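You operate a simulated robot arm through the tools that you are given. There is no shell and no other tool. Be economical: measure what you need, move in short steps, check, and stop when the job is done.

You run a simulated robot arm. Do the job below in one go: nothing can be reset, and whatever is moved stays where it is left.

Task
Put two of the price pegs from the top of the low table in the blue crate there. Take the white tumbler and leave it on the small steel plate. Open the left pane, put the yellow bowl on the lower left shelf of the glass counter, then shut the pane. Press the almond lever three times. Fetch the small measuring cup and stand it on the top of the churn table. Put the brass bowl on the top of the churn table. Take the cream carton marked "tissue" from the fourth shelf from the bottom of the blue rack and put it on the lower shelf of the long bench. Fetch the steel bowl and set it on the bench top before the pumps. Put the red tin that expires first from the fifth shelf from the bottom of the blue rack on the top of the blue ledge. Take the gold tin with the latest date from the top of the long steel table and put it on the top of the low wooden bench. Put the green sweet from the top of the long steel table on the white white-edged foil square. Lift the semolina bin lid open. Do these in any order. Set down upright: white tumbler, small measuring cup, cream carton, red tin, gold tin.

Only the result counts: the job must be done as asked and must still hold three seconds after the hand-in. Knocking over, shifting, dropping, spilling or breaking anything else fails it. Lids that push on must go on centred and level and be pressed home; caps that screw on are set level and turned clockwise until they are tight.

Robot
A 7-joint arm with a two-finger parallel gripper on a trunk, on a base that drives. Base frame: it is fixed to the floor where the robot stands at the start and does not move with it; the origin is under the middle of the robot, x ahead of it, y to its left, z up; the surface under the hand at the start is at about z = 50. Lengths are in cm, angles in degrees, forces in N, time in s.
With the tool pointing down near the work surface it reaches from about 10 to 66 cm from the robot's upright axis, wherever it stands. Its first joint turns from -166.0 to 166.0 degrees. Places, roughly: almond lever [230, 610, 90]; bench top before the pumps (24x29 cm) [312, 588, 84]; blue crate (36x27x17 cm) [60, 30, 60]; brass bowl (13x13x7 cm) [180, 750, 90]; cream carton [175, 750, 125]; gold tin [825, 425, 100]; green sweet (5x4x3 cm) [810, 410, 90]; left pane [340, 320, 80]; lower left shelf of the glass counter [340, 300, 50]; lower shelf of the long bench [-160, 620, 30]; price peg [75, 0, 50]; red tin [175, 750, 150]; semolina bin lid [230, 640, 90]; small measuring cup (7x6x22 cm) [210, 660, 80]; small steel plate (14x14x1 cm) [290, 300, 110]; steel bowl (13x13x7 cm) [170, 750, 90]; top of the blue ledge [230, 590, 170]; top of the churn table (58x24 cm) [314, 672, 80]; top of the low wooden bench [820, 610, 30]; white tumbler (8x8x10 cm) [340, 310, 110]; white-edged foil square (6x6x1 cm) [830, 440, 90]; yellow bowl (12x12x5 cm) [400, 240, 30]. Payload 1.57 kg.
The tool frame sits at the grasp point between the pads (the TCP): z along the fingers, y along the line on which they close. The tips reach 3 cm beyond it. The gripper opens to 8 cm. The fingers are 1.7 cm wide and 1.2 cm thick; the gripper's body (4 by 8.2 cm) begins 8 cm behind the TCP.
Orientation is that of the tool frame in the base frame, as a unit quaternion [x, y, z, w]. With the fingers straight down and closing along the base's y, the tool's x points along the base's -x, its y along +y and its z along -z.

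Tools
- The arm moves only by the tool nudge_tool. Its argument "plan" is a list of rows, each a list of 7 numbers: the shift along the tool's x, y, z in cm, then the turn, a rotation vector about the tool's x, y, z in degrees, then the opening, from 0 (shut) to 1 (fully open). In form: [[dx, dy, dz, wx, wy, wz, claw], ...]. A call has 1 to 20 rows; each row is the pose to reach, as a shift and turn from the pose commanded when the call began, along the tool's axes at that moment. A row lasts 0.2 s, in which the tool goes at most 5 cm and 8.6 degrees; a call with a longer step from one row to the next is refused whole, and so is a gripper value outside its range. Where a pose cannot be reached the arm comes as near as it can. A force on the tool above 40 N (or 10 N above the force at the start of the call, whichever is more), or a blocked arm, ends the call early, and 0.2 s more pass. Each finger travels about 7.2 cm/s and halts on what it meets, pressing with about 22 N; the grip force reading is that of the motor and also rises with nothing between the fingers. The clock runs only during rows and for 0.2 s after the last one: add rows that repeat a pose to give the fingers time. It gives the time, the measured TCP pose, the force on the tool (base axes), the opening and the grip force at its end, in the units of the frame above (readings bear some noise), with the torque about the TCP (base axes, N m) and any sound that the robot's microphone picked up.
- Cameras (640 x 400 px; columns grow to the right, rows downward): "scene" is now at [-0.83, 15.49, 139.68]; the picture's right is [0.20, -0.98, 0.00], its down [-0.78, -0.16, -0.60] and it looks along [0.59, 0.12, -0.80] (base axes); focal length 266 px, centre (320, 200). "wrist" rides on the gripper at [7.2, -0.7, -12.2] in the tool frame; the picture's right is [0.09, 1.00, 0.00], its down [-0.84, 0.08, -0.54] and it looks along [-0.54, 0.05, 0.84] (tool axes); focal length 238 px, centre (320, 200). There is no depth. A picture from a camera that has moved, and an enlarged one, comes with that camera's place and axes in the base frame and with its lens.
- grab_frame(camera): a new picture of that camera. The clock stands still meanwhile.
- slide_trunk(by): slides the trunk up (or, below 0, down) by that many cm; the arm and the scene camera ride with it, the base frame stays. It gives what a move gives, with no picture.
- drive_base(legs): drives the robot by 1 to 6 legs, each [ahead, left, turn to the left] in cm, cm and degrees, along the robot's own axes; the way and the turn of a leg run together, so that a leg with both is an arc; at most 150 cm and 180 degrees a leg. The arm and the cameras ride along, it lands a little off, and it stops where it bumps. It gives what a move gives.
- pan_tilt(pan, tilt): turns the head with the scene camera to pan (to the left, within 86 degrees either way) and tilt (down, from -29 to 69), counted from straight ahead of the robot. It gives what a move gives.
- enlarge(camera, box): a new picture of the part [left, top, right, bottom] of that camera's present view, enlarged. The clock stands still meanwhile.
- finish_job(): hands the job in; it is judged then, once.

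Go step by step. Nothing tells you exact positions but the pictures and the camera data: compare them with the known pose of the tool, close in by small moves and look again before you grip or let go. The budget is 588 turns and 360 pictures, counting those below and the enlarged ones. Unless the task says otherwise, let go and move clear before handing in.

The tools are called after ">>>" as a command line: name --pt "numbers of a row" for each row, then --argument value for the rest, lists and objects as JSON in quotes. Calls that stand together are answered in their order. nudge_tool: Moves the arm, as the interface text tells. Its arguments: {"type":"object","properties":{"plan":{"type":"array"}},"required":["plan"]} The other tools are called the same way: slide_trunk (by) slides the trunk up or down; drive_base (legs) drives the base; pan_tilt (pan, tilt) turns the head that bears the scene camera; grab_frame (camera) takes a picture; enlarge (camera, box) takes an enlarged picture of a part of a camera's view; finish_job () hands the job in.

At the start:

```text
time: 0.0
eef_pos: [45.72, 15.2, 92.31]
orientation: [0.0, 1.0, 0.0, 0.0]
force: [-0.2, 0.6, 0.7]
moment: [-0.01, 0.02, 0.02]
opening: 8.0
grasp_force: 0.1
trunk travel left (down, up): [-22.5, 25.5]
robot x, y, heading: [0.04, -0.27, -0.0]
head pan, tilt: [11.7, 53.2]
```

scene: 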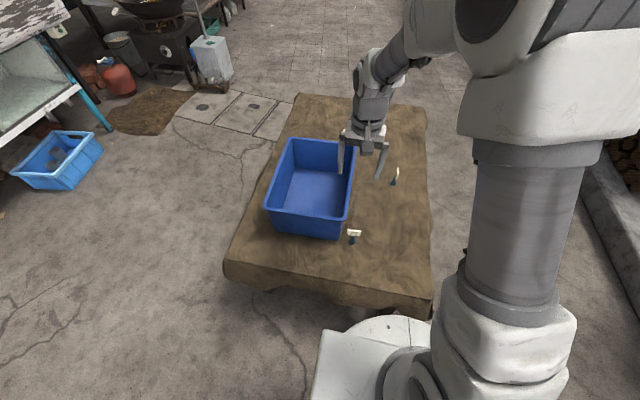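
wrist: 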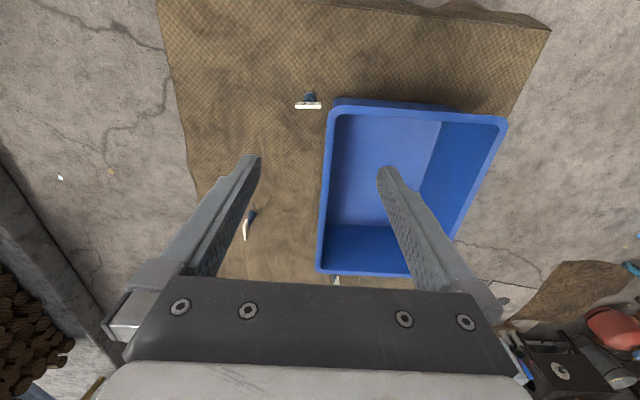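

I see the low table with the blue crate, one peg near (50,13), a second near (83,-2) and maybe a third behind the crate. I'll look closer.

>>> enlarge --camera "wrist" --box '[270, 70, 350, 120]'

>>> enlarge --camera "scene" --box '[320, 140, 440, 260]'

>>> enlarge --camera "wrist" --box '[220, 190, 300, 250]'

```text
8.00 times, centred on (310, 95) of wrist
camera zoom: at [38.43, 14.6, 104.61], right [-0.09, 1.0, 0.0], down [0.84, 0.08, 0.54], along [0.54, 0.05, -0.84], focal length 1907 px, centre (400, 1040)
```

zoom: 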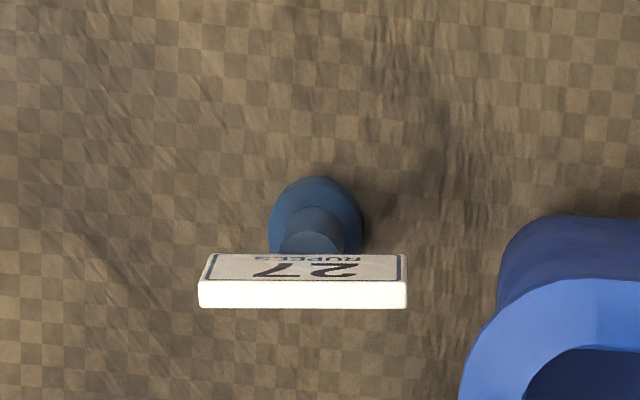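

```text
3.33 times, centred on (380, 200) of scene
camera zoom: at [-0.83, 15.49, 139.68], right [0.2, -0.98, 0.0], down [-0.78, -0.16, -0.6], along [0.59, 0.12, -0.8], focal length 888 px, centre (120, 200)
```

zoom: 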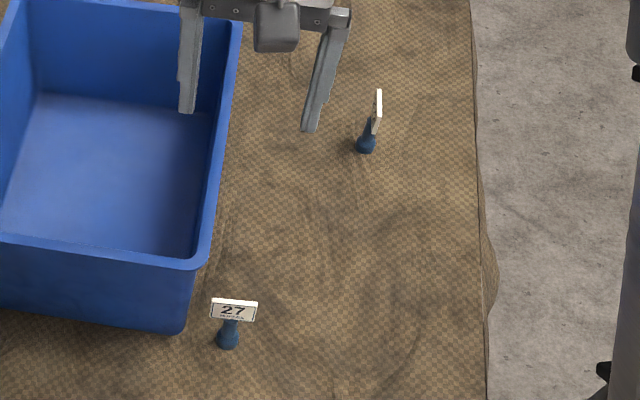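

```text
6.67 times, centred on (260, 220) of wrist
camera zoom: at [38.43, 14.6, 104.61], right [-0.09, 1.0, 0.0], down [0.84, 0.08, 0.54], along [0.54, 0.05, -0.84], focal length 1589 px, centre (720, 67)
```

zoom: 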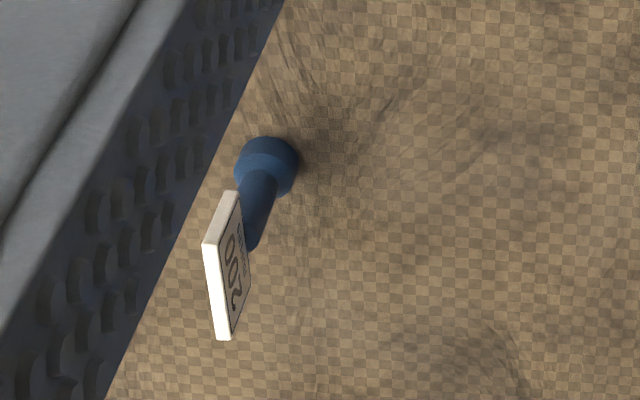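

Peg 1: base around (47.6, 13.1), top about z 60, its plate thin along x. I'll turn the tool by -90° (camera away from the crate) and come above it.

>>> nudge_tool --pt "-0.1 -0.2 1.5 0 0 -8.2 1" --pt "-0.3 -0.4 3 0 0 -16.4 1" --pt "-0.4 -0.5 4.5 0 0 -24.5 1" --pt "-0.5 -0.7 6 0 0 -32.7 1" --pt "-0.7 -0.9 7.5 0 0 -40.9 1" --pt "-0.8 -1.0 9 0 0 -49.1 1" --pt "-0.9 -1.2 10.5 0 0 -57.3 1" --pt "-1.1 -1.4 12 0 0 -65.5 1" --pt "-1.2 -1.5 13.5 0 0 -73.6 1" --pt "-1.3 -1.7 15 0 0 -81.8 1" --pt "-1.5 -1.9 16 0 0 -90 1" --pt "-1.5 -1.9 16 0 0 -90 1"

>>> grab_frame --camera "wrist"

>>> grab_frame --camera "scene"

```text
time: 2.6
eef_pos: [47.1, 13.47, 76.33]
orientation: [0.708, -0.706, -0.001, -0.001]
force: [1.0, -0.7, 0.3]
moment: [0.03, 0.0, 0.03]
opening: 7.99
grasp_force: 0.0
trunk travel left (down, up): [-22.5, 25.5]
robot x, y, heading: [0.37, 0.01, 0.1]
head pan, tilt: [11.7, 53.2]
```

```text
354 pictures are left
camera wrist: at [47.73, 6.26, 88.62], right [-1.0, -0.09, 0.0], down [-0.08, 0.84, 0.54], along [-0.05, 0.54, -0.84], focal length 238 px, centre (320, 200)
```

wrist: 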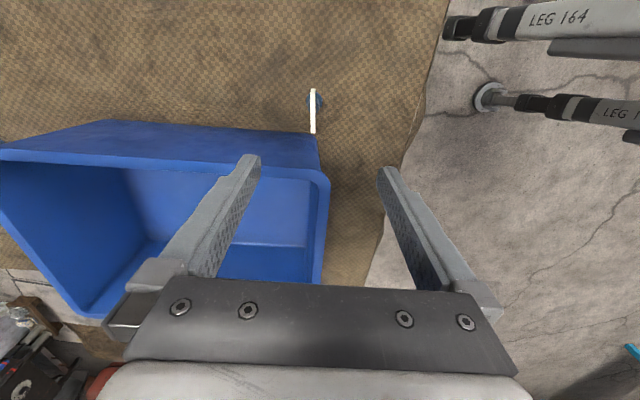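

```text
353 pictures are left
camera scene: at [-0.83, 15.49, 139.68], right [0.2, -0.98, 0.0], down [-0.78, -0.16, -0.6], along [0.59, 0.12, -0.8], focal length 266 px, centre (320, 200)
```

scene: 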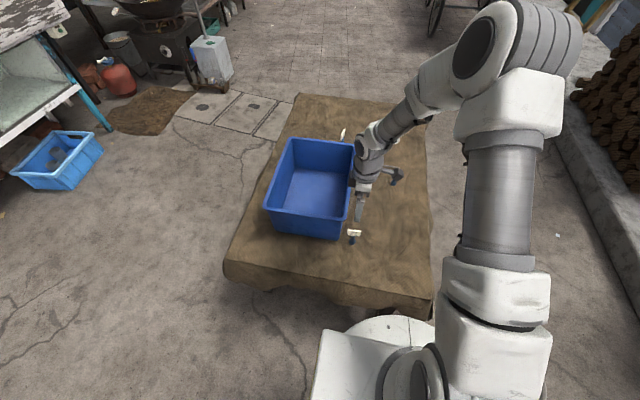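

The plate centre is near (48, 12.7). I'll line up and lower part way, then look.

>>> nudge_tool --pt "0.4 -0.4 4 0 0 0 1" --pt "0.75 -0.8 8 0 0 0 1" --pt "0.75 -0.8 11 0 0 0 1" --pt "0.75 -0.8 12 0 0 0 1"

>>> grab_frame --camera "wrist"

>>> enlarge --camera "scene" --box '[310, 180, 410, 260]'

```text
time: 3.6
eef_pos: [47.94, 12.67, 64.23]
orientation: [0.708, -0.707, -0.002, -0.001]
force: [0.0, -1.0, -0.7]
moment: [0.0, 0.01, -0.02]
opening: 8.02
grasp_force: 0.2
trunk travel left (down, up): [-22.5, 25.5]
robot x, y, heading: [-0.15, -0.23, -0.1]
head pan, tilt: [11.7, 53.2]
```

```text
352 pictures are left
camera wrist: at [48.63, 5.45, 76.55], right [-1.0, -0.09, 0.0], down [-0.08, 0.84, 0.54], along [-0.05, 0.54, -0.84], focal length 238 px, centre (320, 200)
```

wrist: 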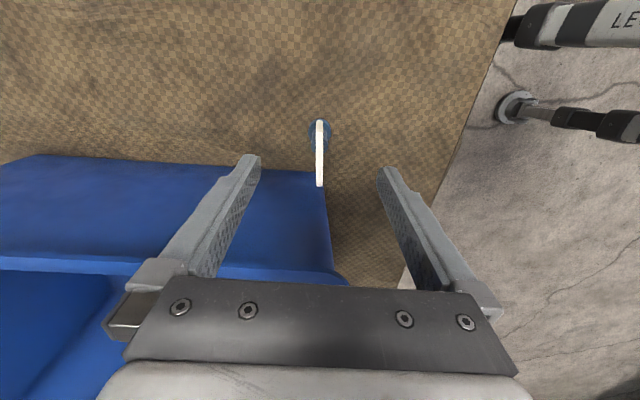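

```text
5.00 times, centred on (360, 220) of scene
camera zoom: at [-0.84, 15.49, 139.68], right [0.2, -0.98, 0.0], down [-0.78, -0.16, -0.6], along [0.59, 0.12, -0.8], focal length 1333 px, centre (120, 100)
```

zoom: 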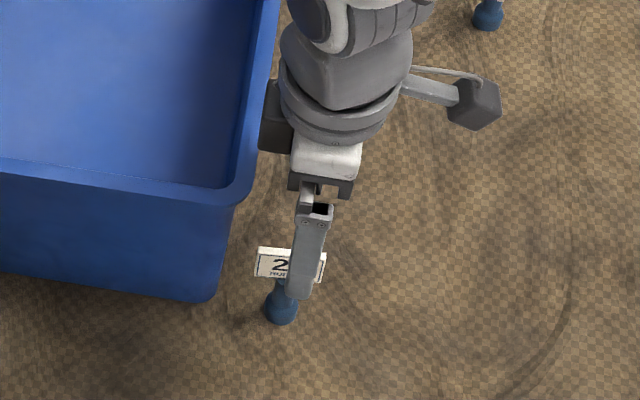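

Aligned in x; y needs about -0.6. Lower and grip.

>>> nudge_tool --pt "0.5 -0.1 2 0 0 0 1" --pt "0.6 -0.1 4 0 0 0 1" --pt "0.6 -0.1 5.3 0 0 0 1" --pt "0.6 -0.1 5.3 0 0 0 0.5" --pt "0.6 -0.1 5.3 0 0 0 0.1" --pt "0.6 -0.1 5.3 0 0 0 0" --pt "0.6 -0.1 5.3 0 0 0 0" --pt "0.6 -0.1 5.3 0 0 0 0"

>>> grab_frame --camera "wrist"

```text
time: 5.4
eef_pos: [48.1, 12.11, 59.21]
orientation: [-0.707, 0.707, 0.0, 0.0]
force: [-0.5, -0.1, -0.1]
moment: [-0.03, 0.0, -0.05]
opening: 0.51
grasp_force: 22.2
trunk travel left (down, up): [-22.5, 25.5]
robot x, y, heading: [0.21, -0.03, -0.1]
head pan, tilt: [11.7, 53.2]
```

```text
350 pictures are left
camera wrist: at [48.71, 4.78, 71.29], right [-1.0, -0.09, 0.0], down [-0.08, 0.84, 0.54], along [-0.05, 0.54, -0.84], focal length 238 px, centre (320, 200)
```

wrist: 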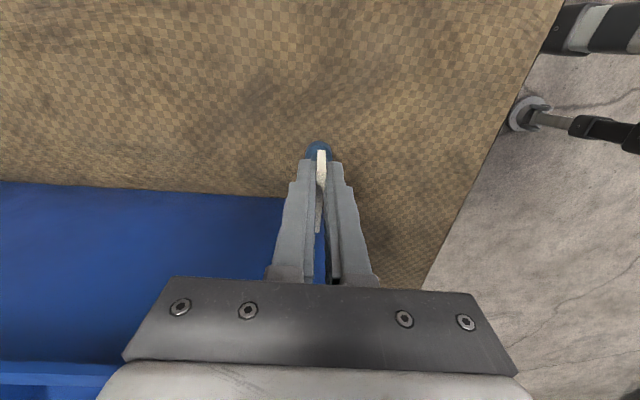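

Gripped. Lift over the rim, move to (60, 28), and lower into the crate.

>>> nudge_tool --pt "0 0 -4 0 0 0 0" --pt "0 0 -9 0 0 0 0" --pt "0 0 -14 0 0 0 0" --pt "0 0 -19 0 0 0 0" --pt "0 0 -22 0 0 0 0" --pt "-3 -2 -22 0 0 0 0" --pt "-6 -4.5 -22 0 0 0 0" --pt "-9 -7 -22 0 0 0 0" --pt "-12 -9 -22 0 0 0 0" --pt "-15.9 -11.9 -22 0 0 0 0" --pt "-15.9 -11.9 -22 0 0 0 0"

>>> grab_frame --camera "wrist"

>>> grab_frame --camera "scene"

```text
time: 7.8
eef_pos: [59.85, 28.23, 81.04]
orientation: [0.708, -0.707, 0.0, 0.0]
force: [-0.3, 0.0, -0.7]
moment: [-0.02, 0.01, 0.01]
opening: 0.5
grasp_force: 21.5
trunk travel left (down, up): [-22.5, 25.5]
robot x, y, heading: [-0.42, 0.07, -0.2]
head pan, tilt: [11.7, 53.2]
```

```text
349 pictures are left
camera wrist: at [60.55, 20.87, 93.37], right [-1.0, -0.09, 0.0], down [-0.08, 0.84, 0.54], along [-0.05, 0.54, -0.84], focal length 238 px, centre (320, 200)
```

wrist: 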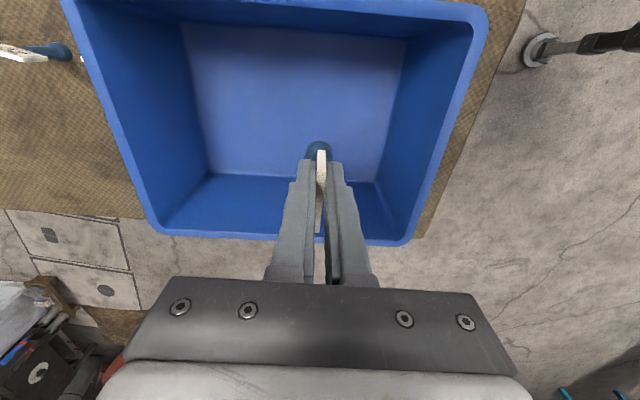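

```text
348 pictures are left
camera scene: at [-0.82, 15.5, 139.68], right [0.2, -0.98, 0.0], down [-0.78, -0.16, -0.6], along [0.59, 0.12, -0.8], focal length 266 px, centre (320, 200)
```

scene: 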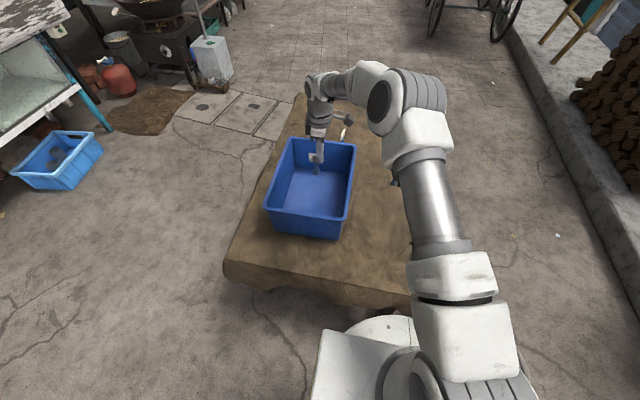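

Over the crate now; lowering and releasing.

>>> nudge_tool --pt "0 0 5 0 0 0 0" --pt "0 0 10 0 0 0 0" --pt "0 0 15 0 0 0 0" --pt "0 0 18 0 0 0 0" --pt "0 0 19.5 0 0 0 0" --pt "0 0 20.6 0 0 0 0" --pt "0 0 20.6 0 0 0 0"

>>> grab_frame --camera "wrist"

```text
time: 9.4
eef_pos: [59.98, 28.16, 60.48]
orientation: [0.707, -0.707, 0.0, 0.0]
force: [0.1, 0.1, -0.9]
moment: [-0.05, -0.02, -0.02]
opening: 0.5
grasp_force: 22.1
trunk travel left (down, up): [-22.5, 25.5]
robot x, y, heading: [-0.14, 0.38, 0.0]
head pan, tilt: [11.7, 53.2]
```

```text
347 pictures are left
camera wrist: at [60.67, 20.89, 72.79], right [-1.0, -0.09, 0.0], down [-0.08, 0.84, 0.54], along [-0.05, 0.54, -0.84], focal length 238 px, centre (320, 200)
```

wrist: 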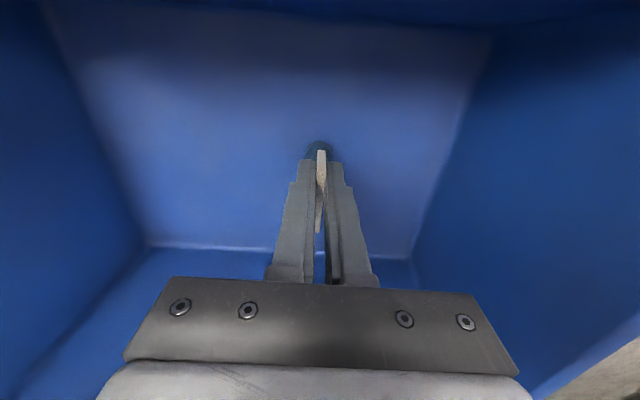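

Lower a touch more, then open partly and rise.

>>> nudge_tool --pt "0 0 0.4 0 0 0 0" --pt "0 0 0.7 0 0 0 0" --pt "0 0 0.7 0 0 0 0.2" --pt "0 0 0.7 0 0 0 0.4" --pt "0 0 0.7 0 0 0 0.5" --pt "0 0 -4 0 0 0 0.5" --pt "0 0 -9 0 0 0 0.5" --pt "0 0 -14 0 0 0 0.5" --pt "0 0 -19 0 0 0 0.5" --pt "0 0 -23 0 0 0 0.5"

>>> grab_frame --camera "wrist"

```text
time: 11.6
eef_pos: [59.79, 27.97, 83.64]
orientation: [-0.707, 0.707, 0.002, -0.001]
force: [0.2, 0.2, 0.8]
moment: [0.02, 0.01, 0.0]
opening: 4.02
grasp_force: 0.1
trunk travel left (down, up): [-22.5, 25.5]
robot x, y, heading: [-0.06, -0.2, -0.0]
head pan, tilt: [11.7, 53.2]
```

```text
346 pictures are left
camera wrist: at [60.49, 20.73, 95.83], right [-1.0, -0.09, 0.0], down [-0.08, 0.84, 0.54], along [-0.05, 0.54, -0.84], focal length 238 px, centre (320, 200)
```

wrist: 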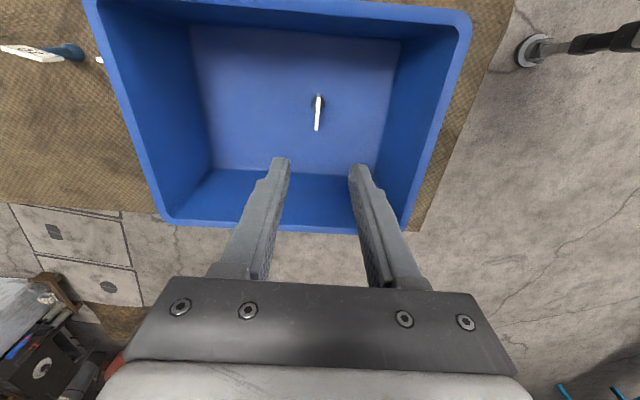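

Peg 1 stands in the crate. Another peg stands near (100, 25) behind the crate; I'll drive round to the table's left side where both that peg and the crate are in reach.

>>> drive_base --legs '[[0, 96, 0], [82, 0, 0], [0, 0, -90]]'

>>> grab_frame --camera "scene"

>>> grab_frame --camera "wrist"

```text
time: 29.6
eef_pos: [111.1, 37.75, 83.54]
orientation: [-0.012, 1.0, 0.0, 0.001]
force: [-0.4, -0.2, -0.5]
moment: [0.0, 0.02, -0.01]
opening: 3.99
grasp_force: 0.1
trunk travel left (down, up): [-22.5, 25.5]
robot x, y, heading: [81.48, 96.95, -88.7]
head pan, tilt: [11.7, 53.2]
```

```text
345 pictures are left
camera scene: at [97.02, 98.09, 139.68], right [-0.97, -0.23, 0.0], down [-0.18, 0.78, -0.6], along [0.14, -0.58, -0.8], focal length 266 px, centre (320, 200)
```

scene: 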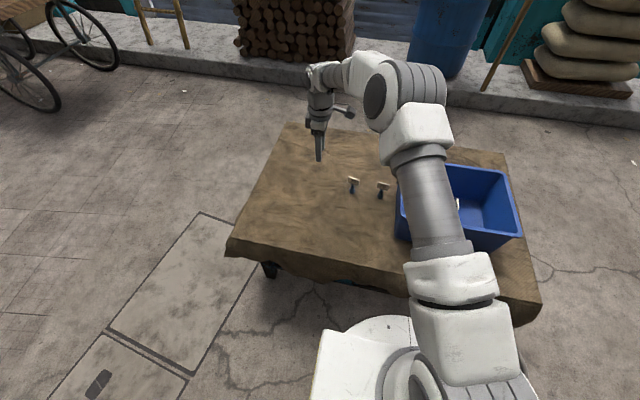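

```text
344 pictures are left
camera wrist: at [103.83, 36.92, 95.8], right [-0.12, 0.99, 0.0], down [0.83, 0.1, 0.54], along [0.54, 0.06, -0.84], focal length 238 px, centre (320, 200)
```

wrist: 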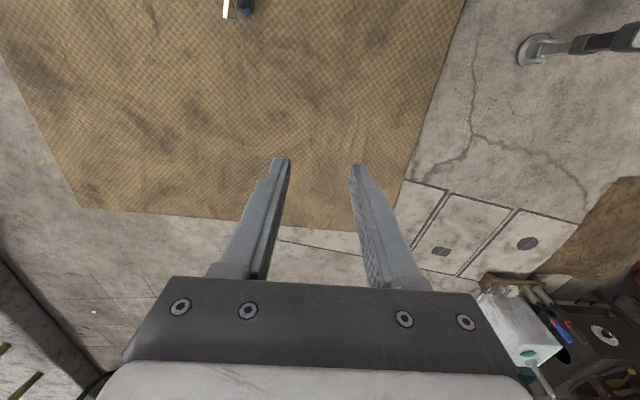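

Two pegs are here: A near (100,25) and B near (88,26). I'll zoom to see how their plates are turned.

>>> enlarge --camera "scene" --box '[330, 160, 410, 210]'

>>> drive_base --legs '[[0, 14, -1.3], [5, 0, 0]]'

>>> grab_frame --camera "scene"

>>> grab_frame --camera "wrist"

```text
8.00 times, centred on (370, 185) of scene
camera zoom: at [97.02, 98.09, 139.68], right [-0.97, -0.23, 0.0], down [-0.18, 0.78, -0.6], along [0.14, -0.58, -0.8], focal length 2132 px, centre (-80, 320)
```

zoom: 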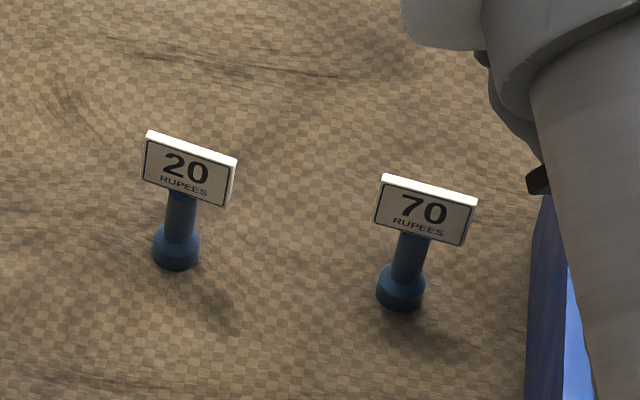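

```text
time: 31.9
eef_pos: [123.64, 32.27, 83.56]
orientation: [0.0, 1.0, 0.0, 0.001]
force: [-0.7, -0.2, 0.0]
moment: [-0.04, 0.04, 0.02]
opening: 4.01
grasp_force: 0.1
trunk travel left (down, up): [-22.5, 25.5]
robot x, y, heading: [95.26, 92.61, -89.8]
head pan, tilt: [11.7, 53.2]
```

```text
342 pictures are left
camera scene: at [110.99, 92.94, 139.68], right [-0.98, -0.2, 0.0], down [-0.16, 0.78, -0.6], along [0.12, -0.59, -0.8], focal length 266 px, centre (320, 200)
```

scene: 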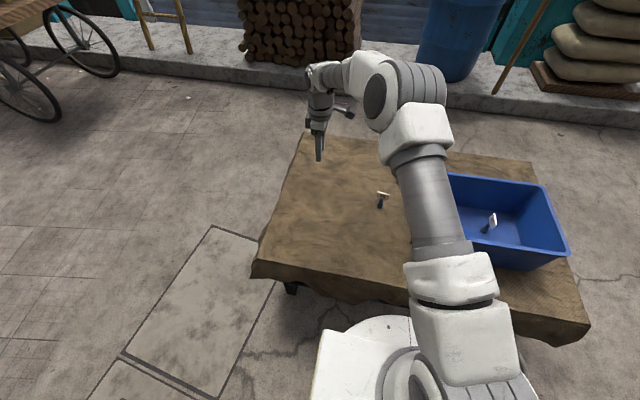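

```text
341 pictures are left
camera wrist: at [116.36, 31.62, 95.81], right [-0.09, 1.0, 0.0], down [0.84, 0.08, 0.54], along [0.54, 0.05, -0.84], focal length 238 px, centre (320, 200)
```

wrist: 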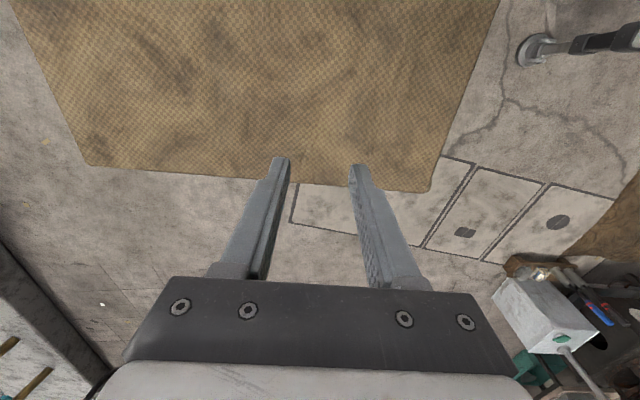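

Plate of peg A is nearly along x, turned about 9°. I'll bring the hand over it.

>>> nudge_tool --pt "4.5 -1 0 0 0 2 1" --pt "9 -2 0 0 0 4 1" --pt "13.5 -3 2 0 0 6 1" --pt "18 -4 4 0 0 8 1" --pt "22 -5 7 0 0 8.7 1" --pt "23.3 -5.5 10 0 0 8.7 1" --pt "23.3 -5.5 10 0 0 8.7 1"

>>> grab_frame --camera "wrist"

>>> grab_frame --camera "scene"

```text
refused: row 3 steps farther than a row can; nothing moved
```

```text
340 pictures are left
camera wrist: at [116.36, 31.62, 95.81], right [-0.09, 1.0, 0.0], down [0.84, 0.08, 0.54], along [0.54, 0.05, -0.84], focal length 238 px, centre (320, 200)
```

wrist: 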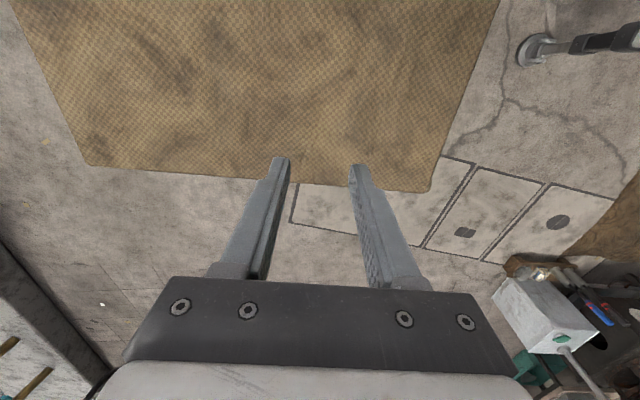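

```text
339 pictures are left
camera scene: at [110.99, 92.94, 139.68], right [-0.98, -0.2, 0.0], down [-0.16, 0.78, -0.6], along [0.12, -0.59, -0.8], focal length 266 px, centre (320, 200)
```

scene: 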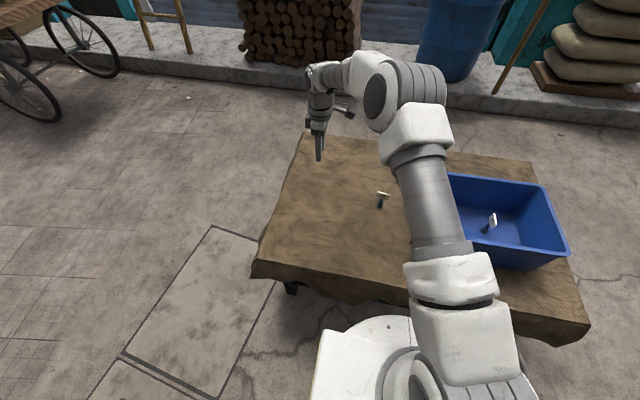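

One row was too long; again with shorter steps.

>>> nudge_tool --pt "4 -1 0 0 0 2 1" --pt "8 -2 0 0 0 4 1" --pt "12 -3 1 0 0 6 1" --pt "16 -4 3 0 0 8 1" --pt "20 -5 5 0 0 8.7 1" --pt "23.3 -5.5 7 0 0 8.7 1" --pt "23.3 -5.5 10 0 0 8.7 1" --pt "23.3 -5.5 10 0 0 8.7 1"

>>> grab_frame --camera "wrist"

>>> grab_frame --camera "scene"

```text
time: 33.7
eef_pos: [100.24, 26.78, 73.47]
orientation: [0.076, 0.997, -0.001, 0.0]
force: [0.4, 0.0, 0.8]
moment: [0.0, 0.0, 0.0]
opening: 7.99
grasp_force: 0.0
trunk travel left (down, up): [-22.5, 25.5]
robot x, y, heading: [95.29, 92.02, -89.7]
head pan, tilt: [11.7, 53.2]
```

```text
338 pictures are left
camera wrist: at [92.97, 27.15, 85.72], right [0.06, 1.0, 0.0], down [0.84, -0.05, 0.54], along [0.54, -0.03, -0.84], focal length 238 px, centre (320, 200)
```

wrist: 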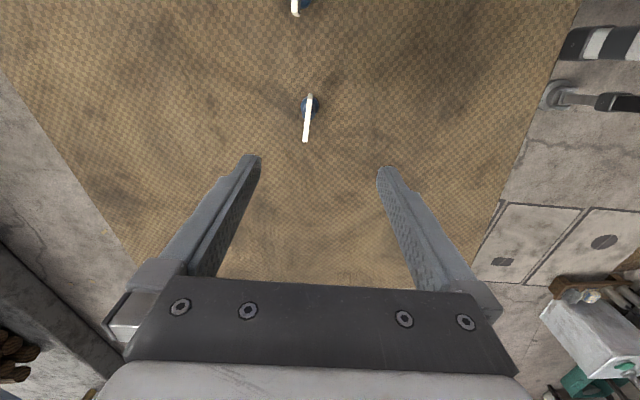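

```text
337 pictures are left
camera scene: at [110.99, 92.93, 139.68], right [-0.98, -0.2, 0.0], down [-0.16, 0.78, -0.6], along [0.12, -0.59, -0.8], focal length 266 px, centre (320, 200)
```

scene: 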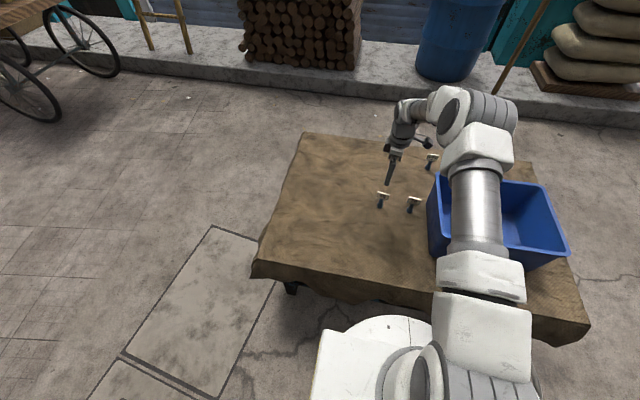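

Adjust to the plate centre (99.2, 25.5), lower and grip.

>>> nudge_tool --pt "0.85 -1.4 4 0 0 3 1" --pt "0.85 -1.4 8 0 0 3 1" --pt "0.85 -1.4 11 0 0 3 1" --pt "0.85 -1.4 14.2 0 0 3 1" --pt "0.85 -1.4 14.2 0 0 3 1"

>>> grab_frame --camera "wrist"

```text
time: 34.9
eef_pos: [99.32, 25.16, 59.33]
orientation: [0.101, 0.995, 0.0, 0.0]
force: [-0.7, 1.3, -0.5]
moment: [-0.02, -0.02, 0.0]
opening: 8.01
grasp_force: 0.2
trunk travel left (down, up): [-22.5, 25.5]
robot x, y, heading: [95.46, 92.19, -90.1]
head pan, tilt: [11.7, 53.2]
```

```text
336 pictures are left
camera wrist: at [92.07, 26.0, 71.47], right [0.11, 0.99, 0.0], down [0.83, -0.09, 0.54], along [0.54, -0.06, -0.84], focal length 238 px, centre (320, 200)
```

wrist: 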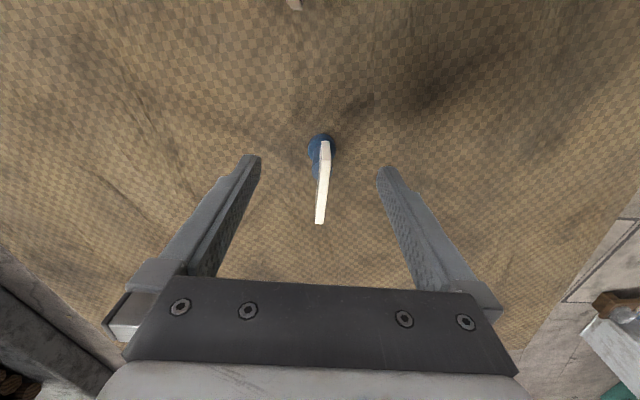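

Aligned; close, then lift clear of the crate rim.

>>> nudge_tool --pt "0 0 0 0 0 0 0.5" --pt "0 0 0 0 0 0 0.15" --pt "0 0 0 0 0 0 0" --pt "0 0 0 0 0 0 0" --pt "0 0 0 0 0 0 0" --pt "0 0 -4 0 0 0 0" --pt "0 0 -9 0 0 0 0" --pt "0 0 -14 0 0 0 0" --pt "0 0 -19 0 0 0 0" --pt "0 0 -22 0 0 0 0"

>>> grab_frame --camera "wrist"

>>> grab_frame --camera "scene"

```text
time: 37.1
eef_pos: [99.13, 25.56, 81.48]
orientation: [0.101, 0.995, 0.0, 0.001]
force: [0.9, 0.2, -1.2]
moment: [0.02, 0.0, 0.0]
opening: 0.53
grasp_force: 22.1
trunk travel left (down, up): [-22.5, 25.5]
robot x, y, heading: [95.6, 92.41, -90.2]
head pan, tilt: [11.7, 53.2]
```

```text
335 pictures are left
camera wrist: at [92.06, 26.35, 93.67], right [0.11, 0.99, 0.0], down [0.83, -0.09, 0.54], along [0.54, -0.06, -0.84], focal length 238 px, centre (320, 200)
```

wrist: 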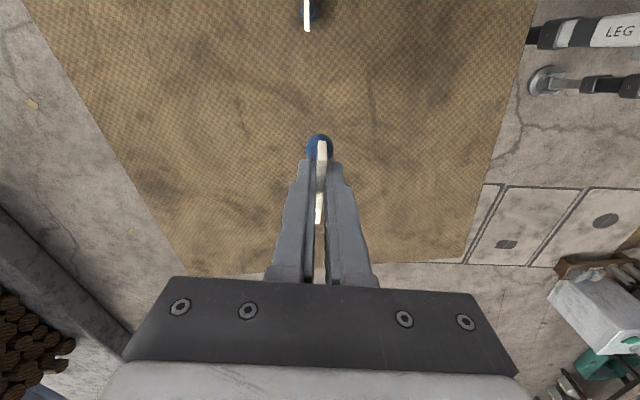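

```text
334 pictures are left
camera scene: at [110.99, 92.92, 139.67], right [-0.98, -0.2, 0.0], down [-0.16, 0.78, -0.6], along [0.12, -0.59, -0.8], focal length 266 px, centre (320, 200)
```

scene: 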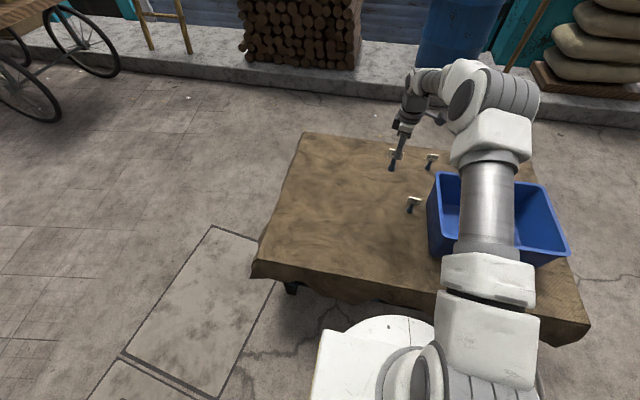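

Gripped and lifted; moving over the crate to (70, 36).

>>> nudge_tool --pt "4.4 0.6 0 0 0 0 0" --pt "8.8 1.2 0 0 0 0 0" --pt "13.2 1.8 0 0 0 0 0" --pt "17.6 2.4 0 0 0 0 0" --pt "22 3 0 0 0 0 0" --pt "26.4 3.6 0 0 0 0 0" --pt "30.6 4.3 0 0 0 0 0" --pt "30.6 4.3 0 0 0 0 0"

>>> grab_frame --camera "wrist"

```text
time: 38.9
eef_pos: [70.04, 35.94, 81.27]
orientation: [0.101, 0.995, 0.0, 0.001]
force: [-0.8, 0.1, -0.7]
moment: [0.02, 0.0, 0.0]
opening: 0.49
grasp_force: 22.0
trunk travel left (down, up): [-22.5, 25.5]
robot x, y, heading: [95.57, 92.4, -89.8]
head pan, tilt: [11.7, 53.2]
```

```text
333 pictures are left
camera wrist: at [62.72, 36.77, 93.44], right [0.11, 0.99, 0.0], down [0.83, -0.09, 0.54], along [0.54, -0.06, -0.84], focal length 238 px, centre (320, 200)
```

wrist: 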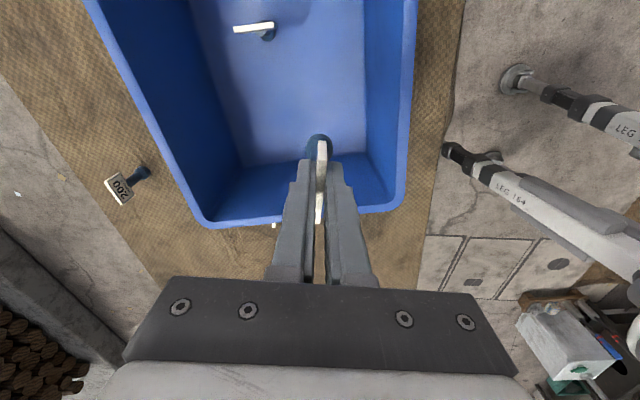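

>>> nudge_tool --pt "0 0 5 0 0 0 0" --pt "0 0 10 0 0 0 0" --pt "0 0 15 0 0 0 0" --pt "0 0 19 0 0 0 0" --pt "0 0 20.5 0 0 0 0" --pt "0 0 21.4 0 0 0 0" --pt "0 0 21.4 0 0 0 0.2" --pt "0 0 21.4 0 0 0 0.4" --pt "0 0 21.4 0 0 0 0.4" --pt "0 0 17 0 0 0 0.4" --pt "0 0 12 0 0 0 0.4" --pt "0 0 7 0 0 0 0.4" --pt "0 0 2 0 0 0 0.4" --pt "0 0 -3 0 0 0 0.4"

>>> grab_frame --camera "wrist"

>>> pan_tilt --pan 0 --tilt 30

```text
time: 41.9
eef_pos: [69.96, 35.86, 84.55]
orientation: [0.101, 0.995, 0.0, 0.001]
force: [-0.6, -0.1, -0.3]
moment: [0.02, 0.05, 0.02]
opening: 3.21
grasp_force: 0.0
trunk travel left (down, up): [-22.5, 25.5]
robot x, y, heading: [95.63, 92.52, -90.1]
head pan, tilt: [11.7, 53.2]
```

```text
332 pictures are left
camera wrist: at [62.75, 36.65, 96.69], right [0.11, 0.99, 0.0], down [0.83, -0.09, 0.54], along [0.54, -0.06, -0.84], focal length 238 px, centre (320, 200)
```

wrist: 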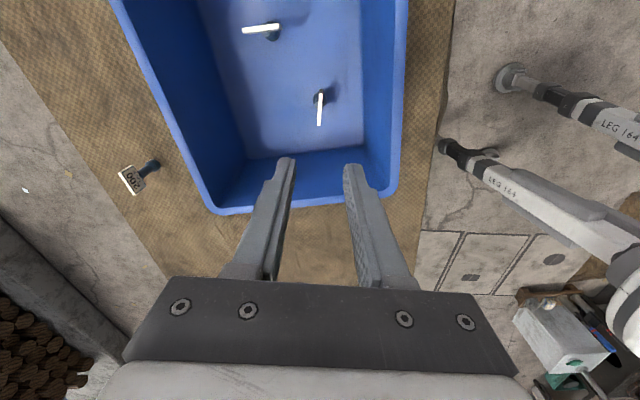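

```text
time: 42.8
eef_pos: [69.93, 35.88, 84.32]
orientation: [0.101, 0.995, 0.0, 0.001]
force: [0.4, 0.1, 0.6]
moment: [-0.02, 0.0, -0.01]
opening: 3.18
grasp_force: 0.0
trunk travel left (down, up): [-22.5, 25.5]
robot x, y, heading: [95.42, 92.05, -90.2]
head pan, tilt: [0.0, 30.0]
```

Both pegs are in the crate. Next the glass counter near (340, 310): back off from the table, turn round and look.

>>> drive_base --legs '[[-40, 0, 0], [0, 0, 150]]'

>>> pan_tilt --pan 0 --tilt 20

>>> grab_frame --camera "scene"

```text
time: 54.2
eef_pos: [146.28, 167.45, 84.46]
orientation: [0.933, -0.36, 0.0, -0.001]
force: [0.4, -1.0, 0.8]
moment: [0.03, -0.03, 0.0]
opening: 3.21
grasp_force: 0.1
trunk travel left (down, up): [-22.5, 25.5]
robot x, y, heading: [95.77, 132.43, 59.8]
head pan, tilt: [0.0, 30.0]
```

```text
time: 55.0
eef_pos: [146.28, 167.38, 84.36]
orientation: [0.933, -0.36, 0.0, -0.001]
force: [0.3, -0.3, 0.6]
moment: [0.01, 0.0, 0.02]
opening: 3.2
grasp_force: 0.0
trunk travel left (down, up): [-22.5, 25.5]
robot x, y, heading: [95.21, 131.98, 59.6]
head pan, tilt: [0.0, 20.0]
```

```text
331 pictures are left
camera scene: at [84.1, 140.31, 144.66], right [0.86, -0.51, 0.0], down [-0.17, -0.29, -0.94], along [0.48, 0.81, -0.34], focal length 266 px, centre (320, 200)
```

scene: 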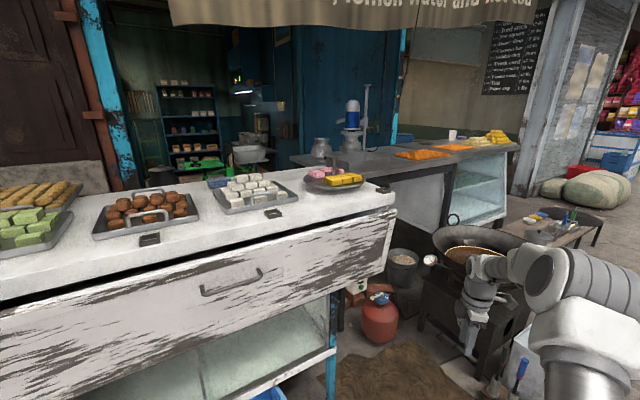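

The layout: sweets counter ahead, wok stove at about (230,210), steel counter with glass case behind. I'll look right to find a way round.

>>> pan_tilt --pan -55 --tilt 25

>>> grab_frame --camera "scene"

```text
time: 56.2
eef_pos: [146.28, 167.43, 84.42]
orientation: [0.933, -0.359, 0.0, 0.0]
force: [0.6, -0.8, 0.7]
moment: [0.02, -0.01, 0.0]
opening: 3.21
grasp_force: 0.1
trunk travel left (down, up): [-22.5, 25.5]
robot x, y, heading: [95.84, 131.96, 59.4]
head pan, tilt: [-55.0, 25.0]
```

```text
330 pictures are left
camera scene: at [88.56, 133.01, 143.85], right [0.08, -1.0, 0.0], down [-0.42, -0.03, -0.91], along [0.9, 0.07, -0.42], focal length 266 px, centre (320, 200)
```

scene: 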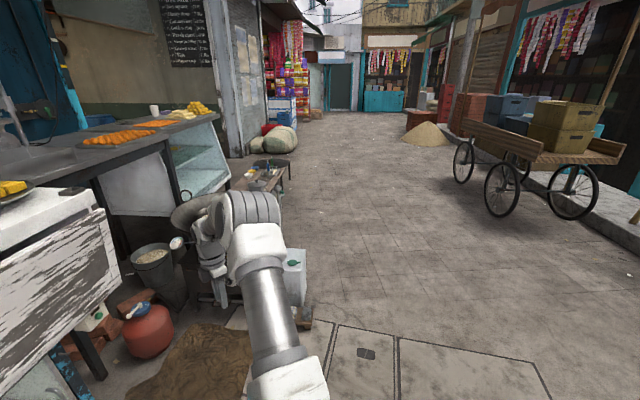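

I'll tuck the arm in, then drive along the street to about (325, 104) and face the glass counter.

>>> nudge_tool --pt "-2.5 3.8 -2 0 0 0 0.4" --pt "-5 7.6 -4 0 0 0 0.4" --pt "-7.5 11.4 -6 0 0 0 0.4" --pt "-10 15.2 -8 0 0 0 0.4" --pt "-12.5 19 -10 0 0 0 0.4" --pt "-15 22.8 -12 0 0 0 0.4" --pt "-17.5 26.6 -14 0 0 0 0.4" --pt "-20 30.4 -16 0 0 0 0.4" --pt "-20 30.4 -16 0 0 0 0.4"

>>> drive_base --legs '[[0, 0, -59.5], [0, -28, 0], [150, 0, 0], [70, 0, 0], [0, 0, 90]]'

>>> pan_tilt --pan 0 --tilt 20

>>> grab_frame --camera "scene"

```text
time: 58.2
eef_pos: [110.82, 158.44, 100.45]
orientation: [0.933, -0.361, 0.0, 0.0]
force: [0.0, -0.1, 0.0]
moment: [0.03, 0.01, 0.03]
opening: 3.2
grasp_force: 0.1
trunk travel left (down, up): [-22.5, 25.5]
robot x, y, heading: [95.81, 132.06, 59.3]
head pan, tilt: [-55.0, 25.0]
```

```text
time: 83.9
eef_pos: [317.21, 130.18, 100.38]
orientation: [0.994, -0.11, 0.0, 0.0]
force: [-0.8, -0.4, -0.4]
moment: [0.0, -0.01, -0.03]
opening: 3.19
grasp_force: 0.2
trunk travel left (down, up): [-22.5, 25.5]
robot x, y, heading: [316.58, 99.64, 88.8]
head pan, tilt: [-55.0, 25.0]
```

```text
time: 85.1
eef_pos: [317.25, 129.99, 100.11]
orientation: [0.994, -0.111, -0.001, 0.005]
force: [0.3, 0.3, 0.2]
moment: [-0.01, -0.01, -0.02]
opening: 3.22
grasp_force: 0.0
trunk travel left (down, up): [-22.5, 25.5]
robot x, y, heading: [317.09, 99.59, 89.1]
head pan, tilt: [0.0, 20.0]
```

```text
329 pictures are left
camera scene: at [305.7, 100.64, 144.47], right [0.95, -0.33, 0.0], down [-0.12, -0.34, -0.93], along [0.3, 0.88, -0.36], focal length 266 px, centre (320, 200)
```

scene: 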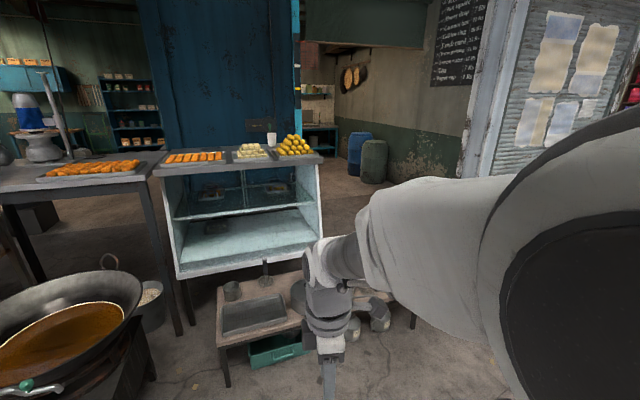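

The glass case stands right ahead with trays on top. Let me zoom in on it and on the low stool.

>>> enlarge --camera "scene" --box '[140, 110, 340, 290]'

>>> enlarge --camera "scene" --box '[200, 250, 420, 390]'

```text
2.22 times, centred on (240, 200) of scene
camera zoom: at [305.7, 100.64, 144.47], right [0.95, -0.33, 0.0], down [-0.12, -0.34, -0.93], along [0.3, 0.88, -0.36], focal length 592 px, centre (498, 200)
```

zoom: 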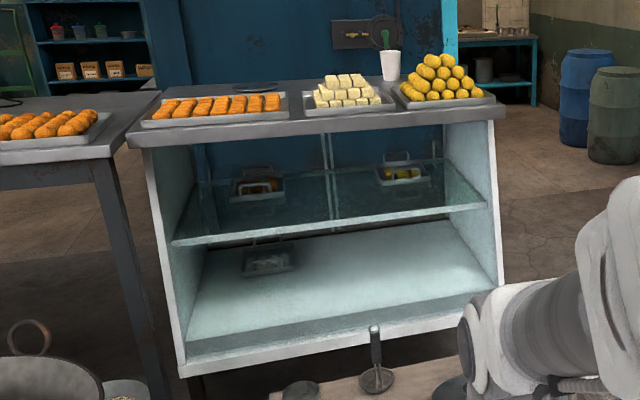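

```text
2.86 times, centred on (310, 320) of scene
camera zoom: at [305.7, 100.64, 144.47], right [0.95, -0.33, 0.0], down [-0.12, -0.34, -0.93], along [0.3, 0.88, -0.36], focal length 762 px, centre (349, -143)
```

zoom: 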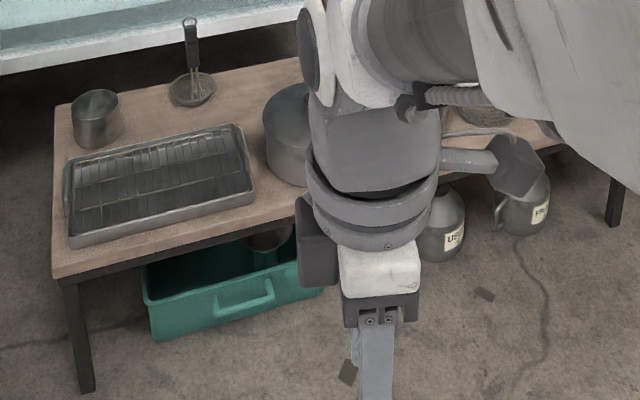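

The case's sliding panes are at its back (y≈320), so I must go behind it later. First the yellow bowl at the right end of the low stool: extend the arm a little to free the head and drive right.

>>> nudge_tool --pt "-0.8 -3.7 -1 0 0 0 0.4" --pt "-1.6 -7.4 -2 0 0 0 0.4" --pt "-2.5 -11.1 -3 0 0 0 0.4" --pt "-3.3 -14.6 -4 0 0 0 0.4"

>>> drive_base --legs '[[0, -135, 1]]'

>>> pan_tilt --pan 25 --tilt 28

>>> grab_frame --camera "scene"

```text
time: 86.1
eef_pos: [317.42, 145.05, 104.42]
orientation: [0.994, -0.111, -0.001, -0.001]
force: [0.3, 0.2, -0.3]
moment: [-0.01, -0.02, -0.02]
opening: 3.21
grasp_force: 0.0
trunk travel left (down, up): [-22.5, 25.5]
robot x, y, heading: [316.94, 99.34, 89.4]
head pan, tilt: [0.0, 20.0]
```

```text
time: 96.6
eef_pos: [454.07, 144.41, 104.36]
orientation: [0.995, -0.098, -0.001, -0.001]
force: [0.2, -0.3, 0.4]
moment: [0.02, -0.03, 0.02]
opening: 3.18
grasp_force: 0.0
trunk travel left (down, up): [-22.5, 25.5]
robot x, y, heading: [454.38, 99.25, 90.5]
head pan, tilt: [0.0, 20.0]
```

```text
time: 97.5
eef_pos: [454.14, 144.41, 104.39]
orientation: [0.995, -0.099, -0.001, 0.0]
force: [0.7, 0.8, 0.2]
moment: [-0.01, 0.0, 0.0]
opening: 3.21
grasp_force: 0.1
trunk travel left (down, up): [-22.5, 25.5]
robot x, y, heading: [454.85, 99.37, 90.4]
head pan, tilt: [25.0, 28.0]
```

```text
326 pictures are left
camera scene: at [436.76, 99.13, 143.37], right [0.9, 0.43, 0.0], down [0.2, -0.42, -0.88], along [-0.38, 0.8, -0.47], focal length 266 px, centre (320, 200)
```

scene: 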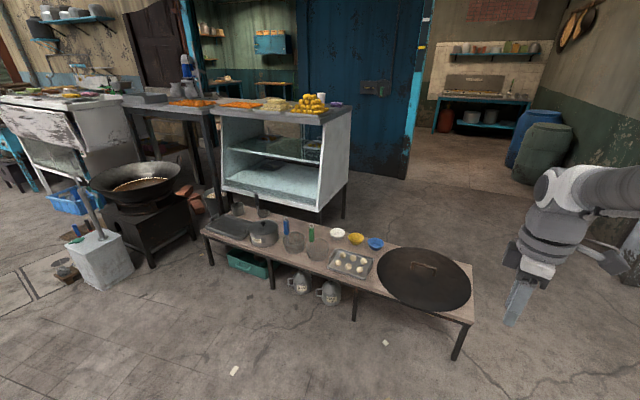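

The yellow bowl is at about (394, 247) near the back of a long stool; the area behind it, right of the case, is free. I'll drive round the stool's end and come back facing it.

>>> drive_base --legs '[[0, -52, 0], [150, 0, 0], [70, 0, 0], [0, 0, 90], [0, 0, 90]]'

>>> pan_tilt --pan -40 --tilt 28

>>> grab_frame --camera "scene"

```text
time: 126.3
eef_pos: [500.82, 274.66, 104.32]
orientation: [0.109, 0.994, 0.0, 0.001]
force: [-0.3, 0.7, -0.8]
moment: [0.03, 0.01, -0.02]
opening: 3.2
grasp_force: 0.1
trunk travel left (down, up): [-22.5, 25.5]
robot x, y, heading: [501.51, 320.16, -91.0]
head pan, tilt: [25.0, 28.0]
```

```text
time: 127.6
eef_pos: [500.87, 274.74, 104.4]
orientation: [0.11, 0.994, 0.0, 0.001]
force: [0.4, -0.3, -0.7]
moment: [-0.01, -0.01, 0.01]
opening: 3.2
grasp_force: 0.0
trunk travel left (down, up): [-22.5, 25.5]
robot x, y, heading: [501.66, 320.66, -91.1]
head pan, tilt: [-40.0, 28.0]
```

```text
325 pictures are left
camera scene: at [509.29, 321.05, 143.37], right [-0.76, 0.65, 0.0], down [0.31, 0.35, -0.88], along [-0.58, -0.67, -0.47], focal length 266 px, centre (320, 200)
```

scene: 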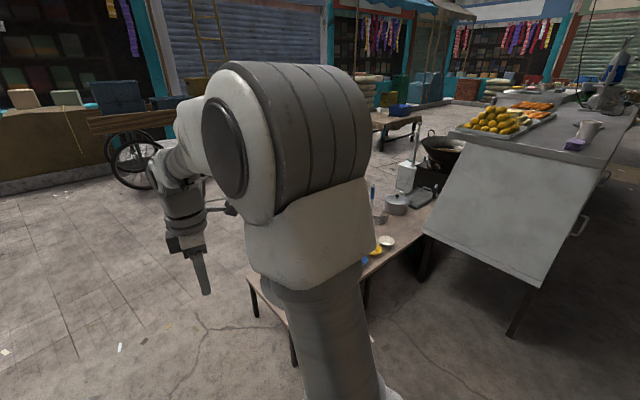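

Path is clear; slide right to x≈412 and look at the bowls.

>>> drive_base --legs '[[0, -88, 1], [5, 0, 0]]'

>>> pan_tilt --pan 0 --tilt 55

>>> grab_frame --camera "scene"

>>> grab_frame --camera "wrist"

```text
time: 135.1
eef_pos: [413.97, 271.34, 104.39]
orientation: [0.111, 0.994, 0.0, 0.001]
force: [0.7, -0.1, 0.4]
moment: [0.02, 0.02, 0.02]
opening: 3.17
grasp_force: 0.1
trunk travel left (down, up): [-22.5, 25.5]
robot x, y, heading: [414.36, 316.82, -91.1]
head pan, tilt: [-40.0, 28.0]
```

```text
time: 136.2
eef_pos: [413.93, 271.28, 104.4]
orientation: [0.112, 0.994, 0.0, 0.001]
force: [0.3, 0.4, 1.4]
moment: [0.03, -0.02, 0.01]
opening: 3.22
grasp_force: 0.0
trunk travel left (down, up): [-22.5, 25.5]
robot x, y, heading: [414.58, 316.89, -90.9]
head pan, tilt: [0.0, 55.0]
```

```text
324 pictures are left
camera scene: at [428.4, 317.33, 139.46], right [-1.0, 0.02, 0.0], down [0.02, 0.82, -0.57], along [-0.01, -0.57, -0.82], focal length 266 px, centre (320, 200)
```

scene: 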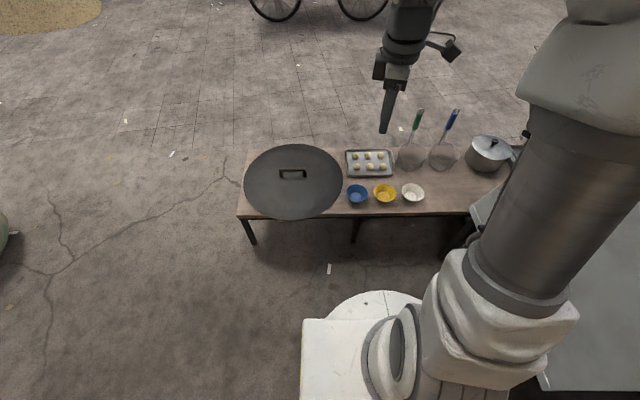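

```text
323 pictures are left
camera wrist: at [406.72, 272.26, 116.62], right [0.13, 0.99, 0.0], down [0.83, -0.11, 0.54], along [0.54, -0.07, -0.84], focal length 238 px, centre (320, 200)
```

wrist: 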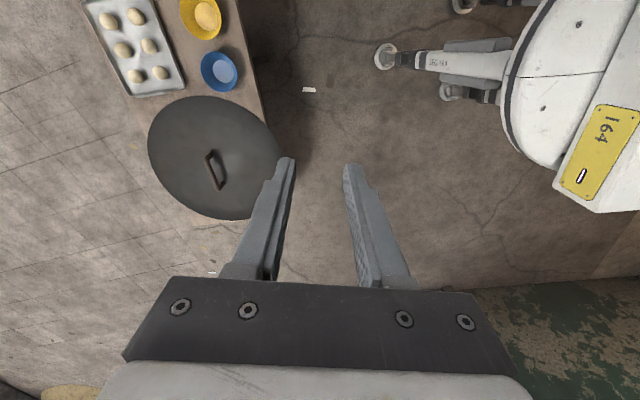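

>>> drive_base --legs '[[27, 0, 0]]'

>>> enlarge --camera "scene" --box '[320, 180, 440, 260]'

>>> slide_trunk --by -20

```text
time: 138.5
eef_pos: [413.41, 244.76, 104.36]
orientation: [0.111, 0.994, 0.0, 0.001]
force: [0.0, 0.0, -0.1]
moment: [0.0, 0.03, 0.0]
opening: 3.19
grasp_force: 0.0
trunk travel left (down, up): [-22.5, 25.5]
robot x, y, heading: [414.27, 290.25, -91.1]
head pan, tilt: [0.0, 55.0]
```

```text
5.00 times, centred on (380, 220) of scene
camera zoom: at [427.91, 290.77, 139.45], right [-1.0, 0.02, 0.0], down [0.02, 0.82, -0.57], along [-0.01, -0.57, -0.82], focal length 1333 px, centre (20, 100)
```

zoom: 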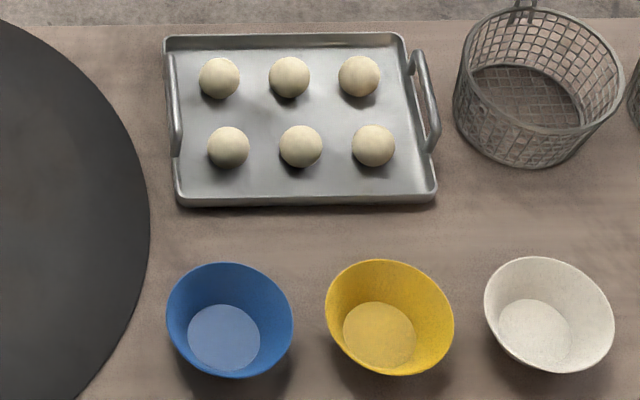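

```text
time: 140.7
eef_pos: [413.42, 244.84, 84.42]
orientation: [0.112, 0.994, 0.0, 0.0]
force: [0.7, -0.5, 0.0]
moment: [-0.02, 0.0, -0.01]
opening: 3.21
grasp_force: 0.0
trunk travel left (down, up): [-2.5, 45.5]
robot x, y, heading: [413.85, 290.07, -91.1]
head pan, tilt: [0.0, 55.0]
```

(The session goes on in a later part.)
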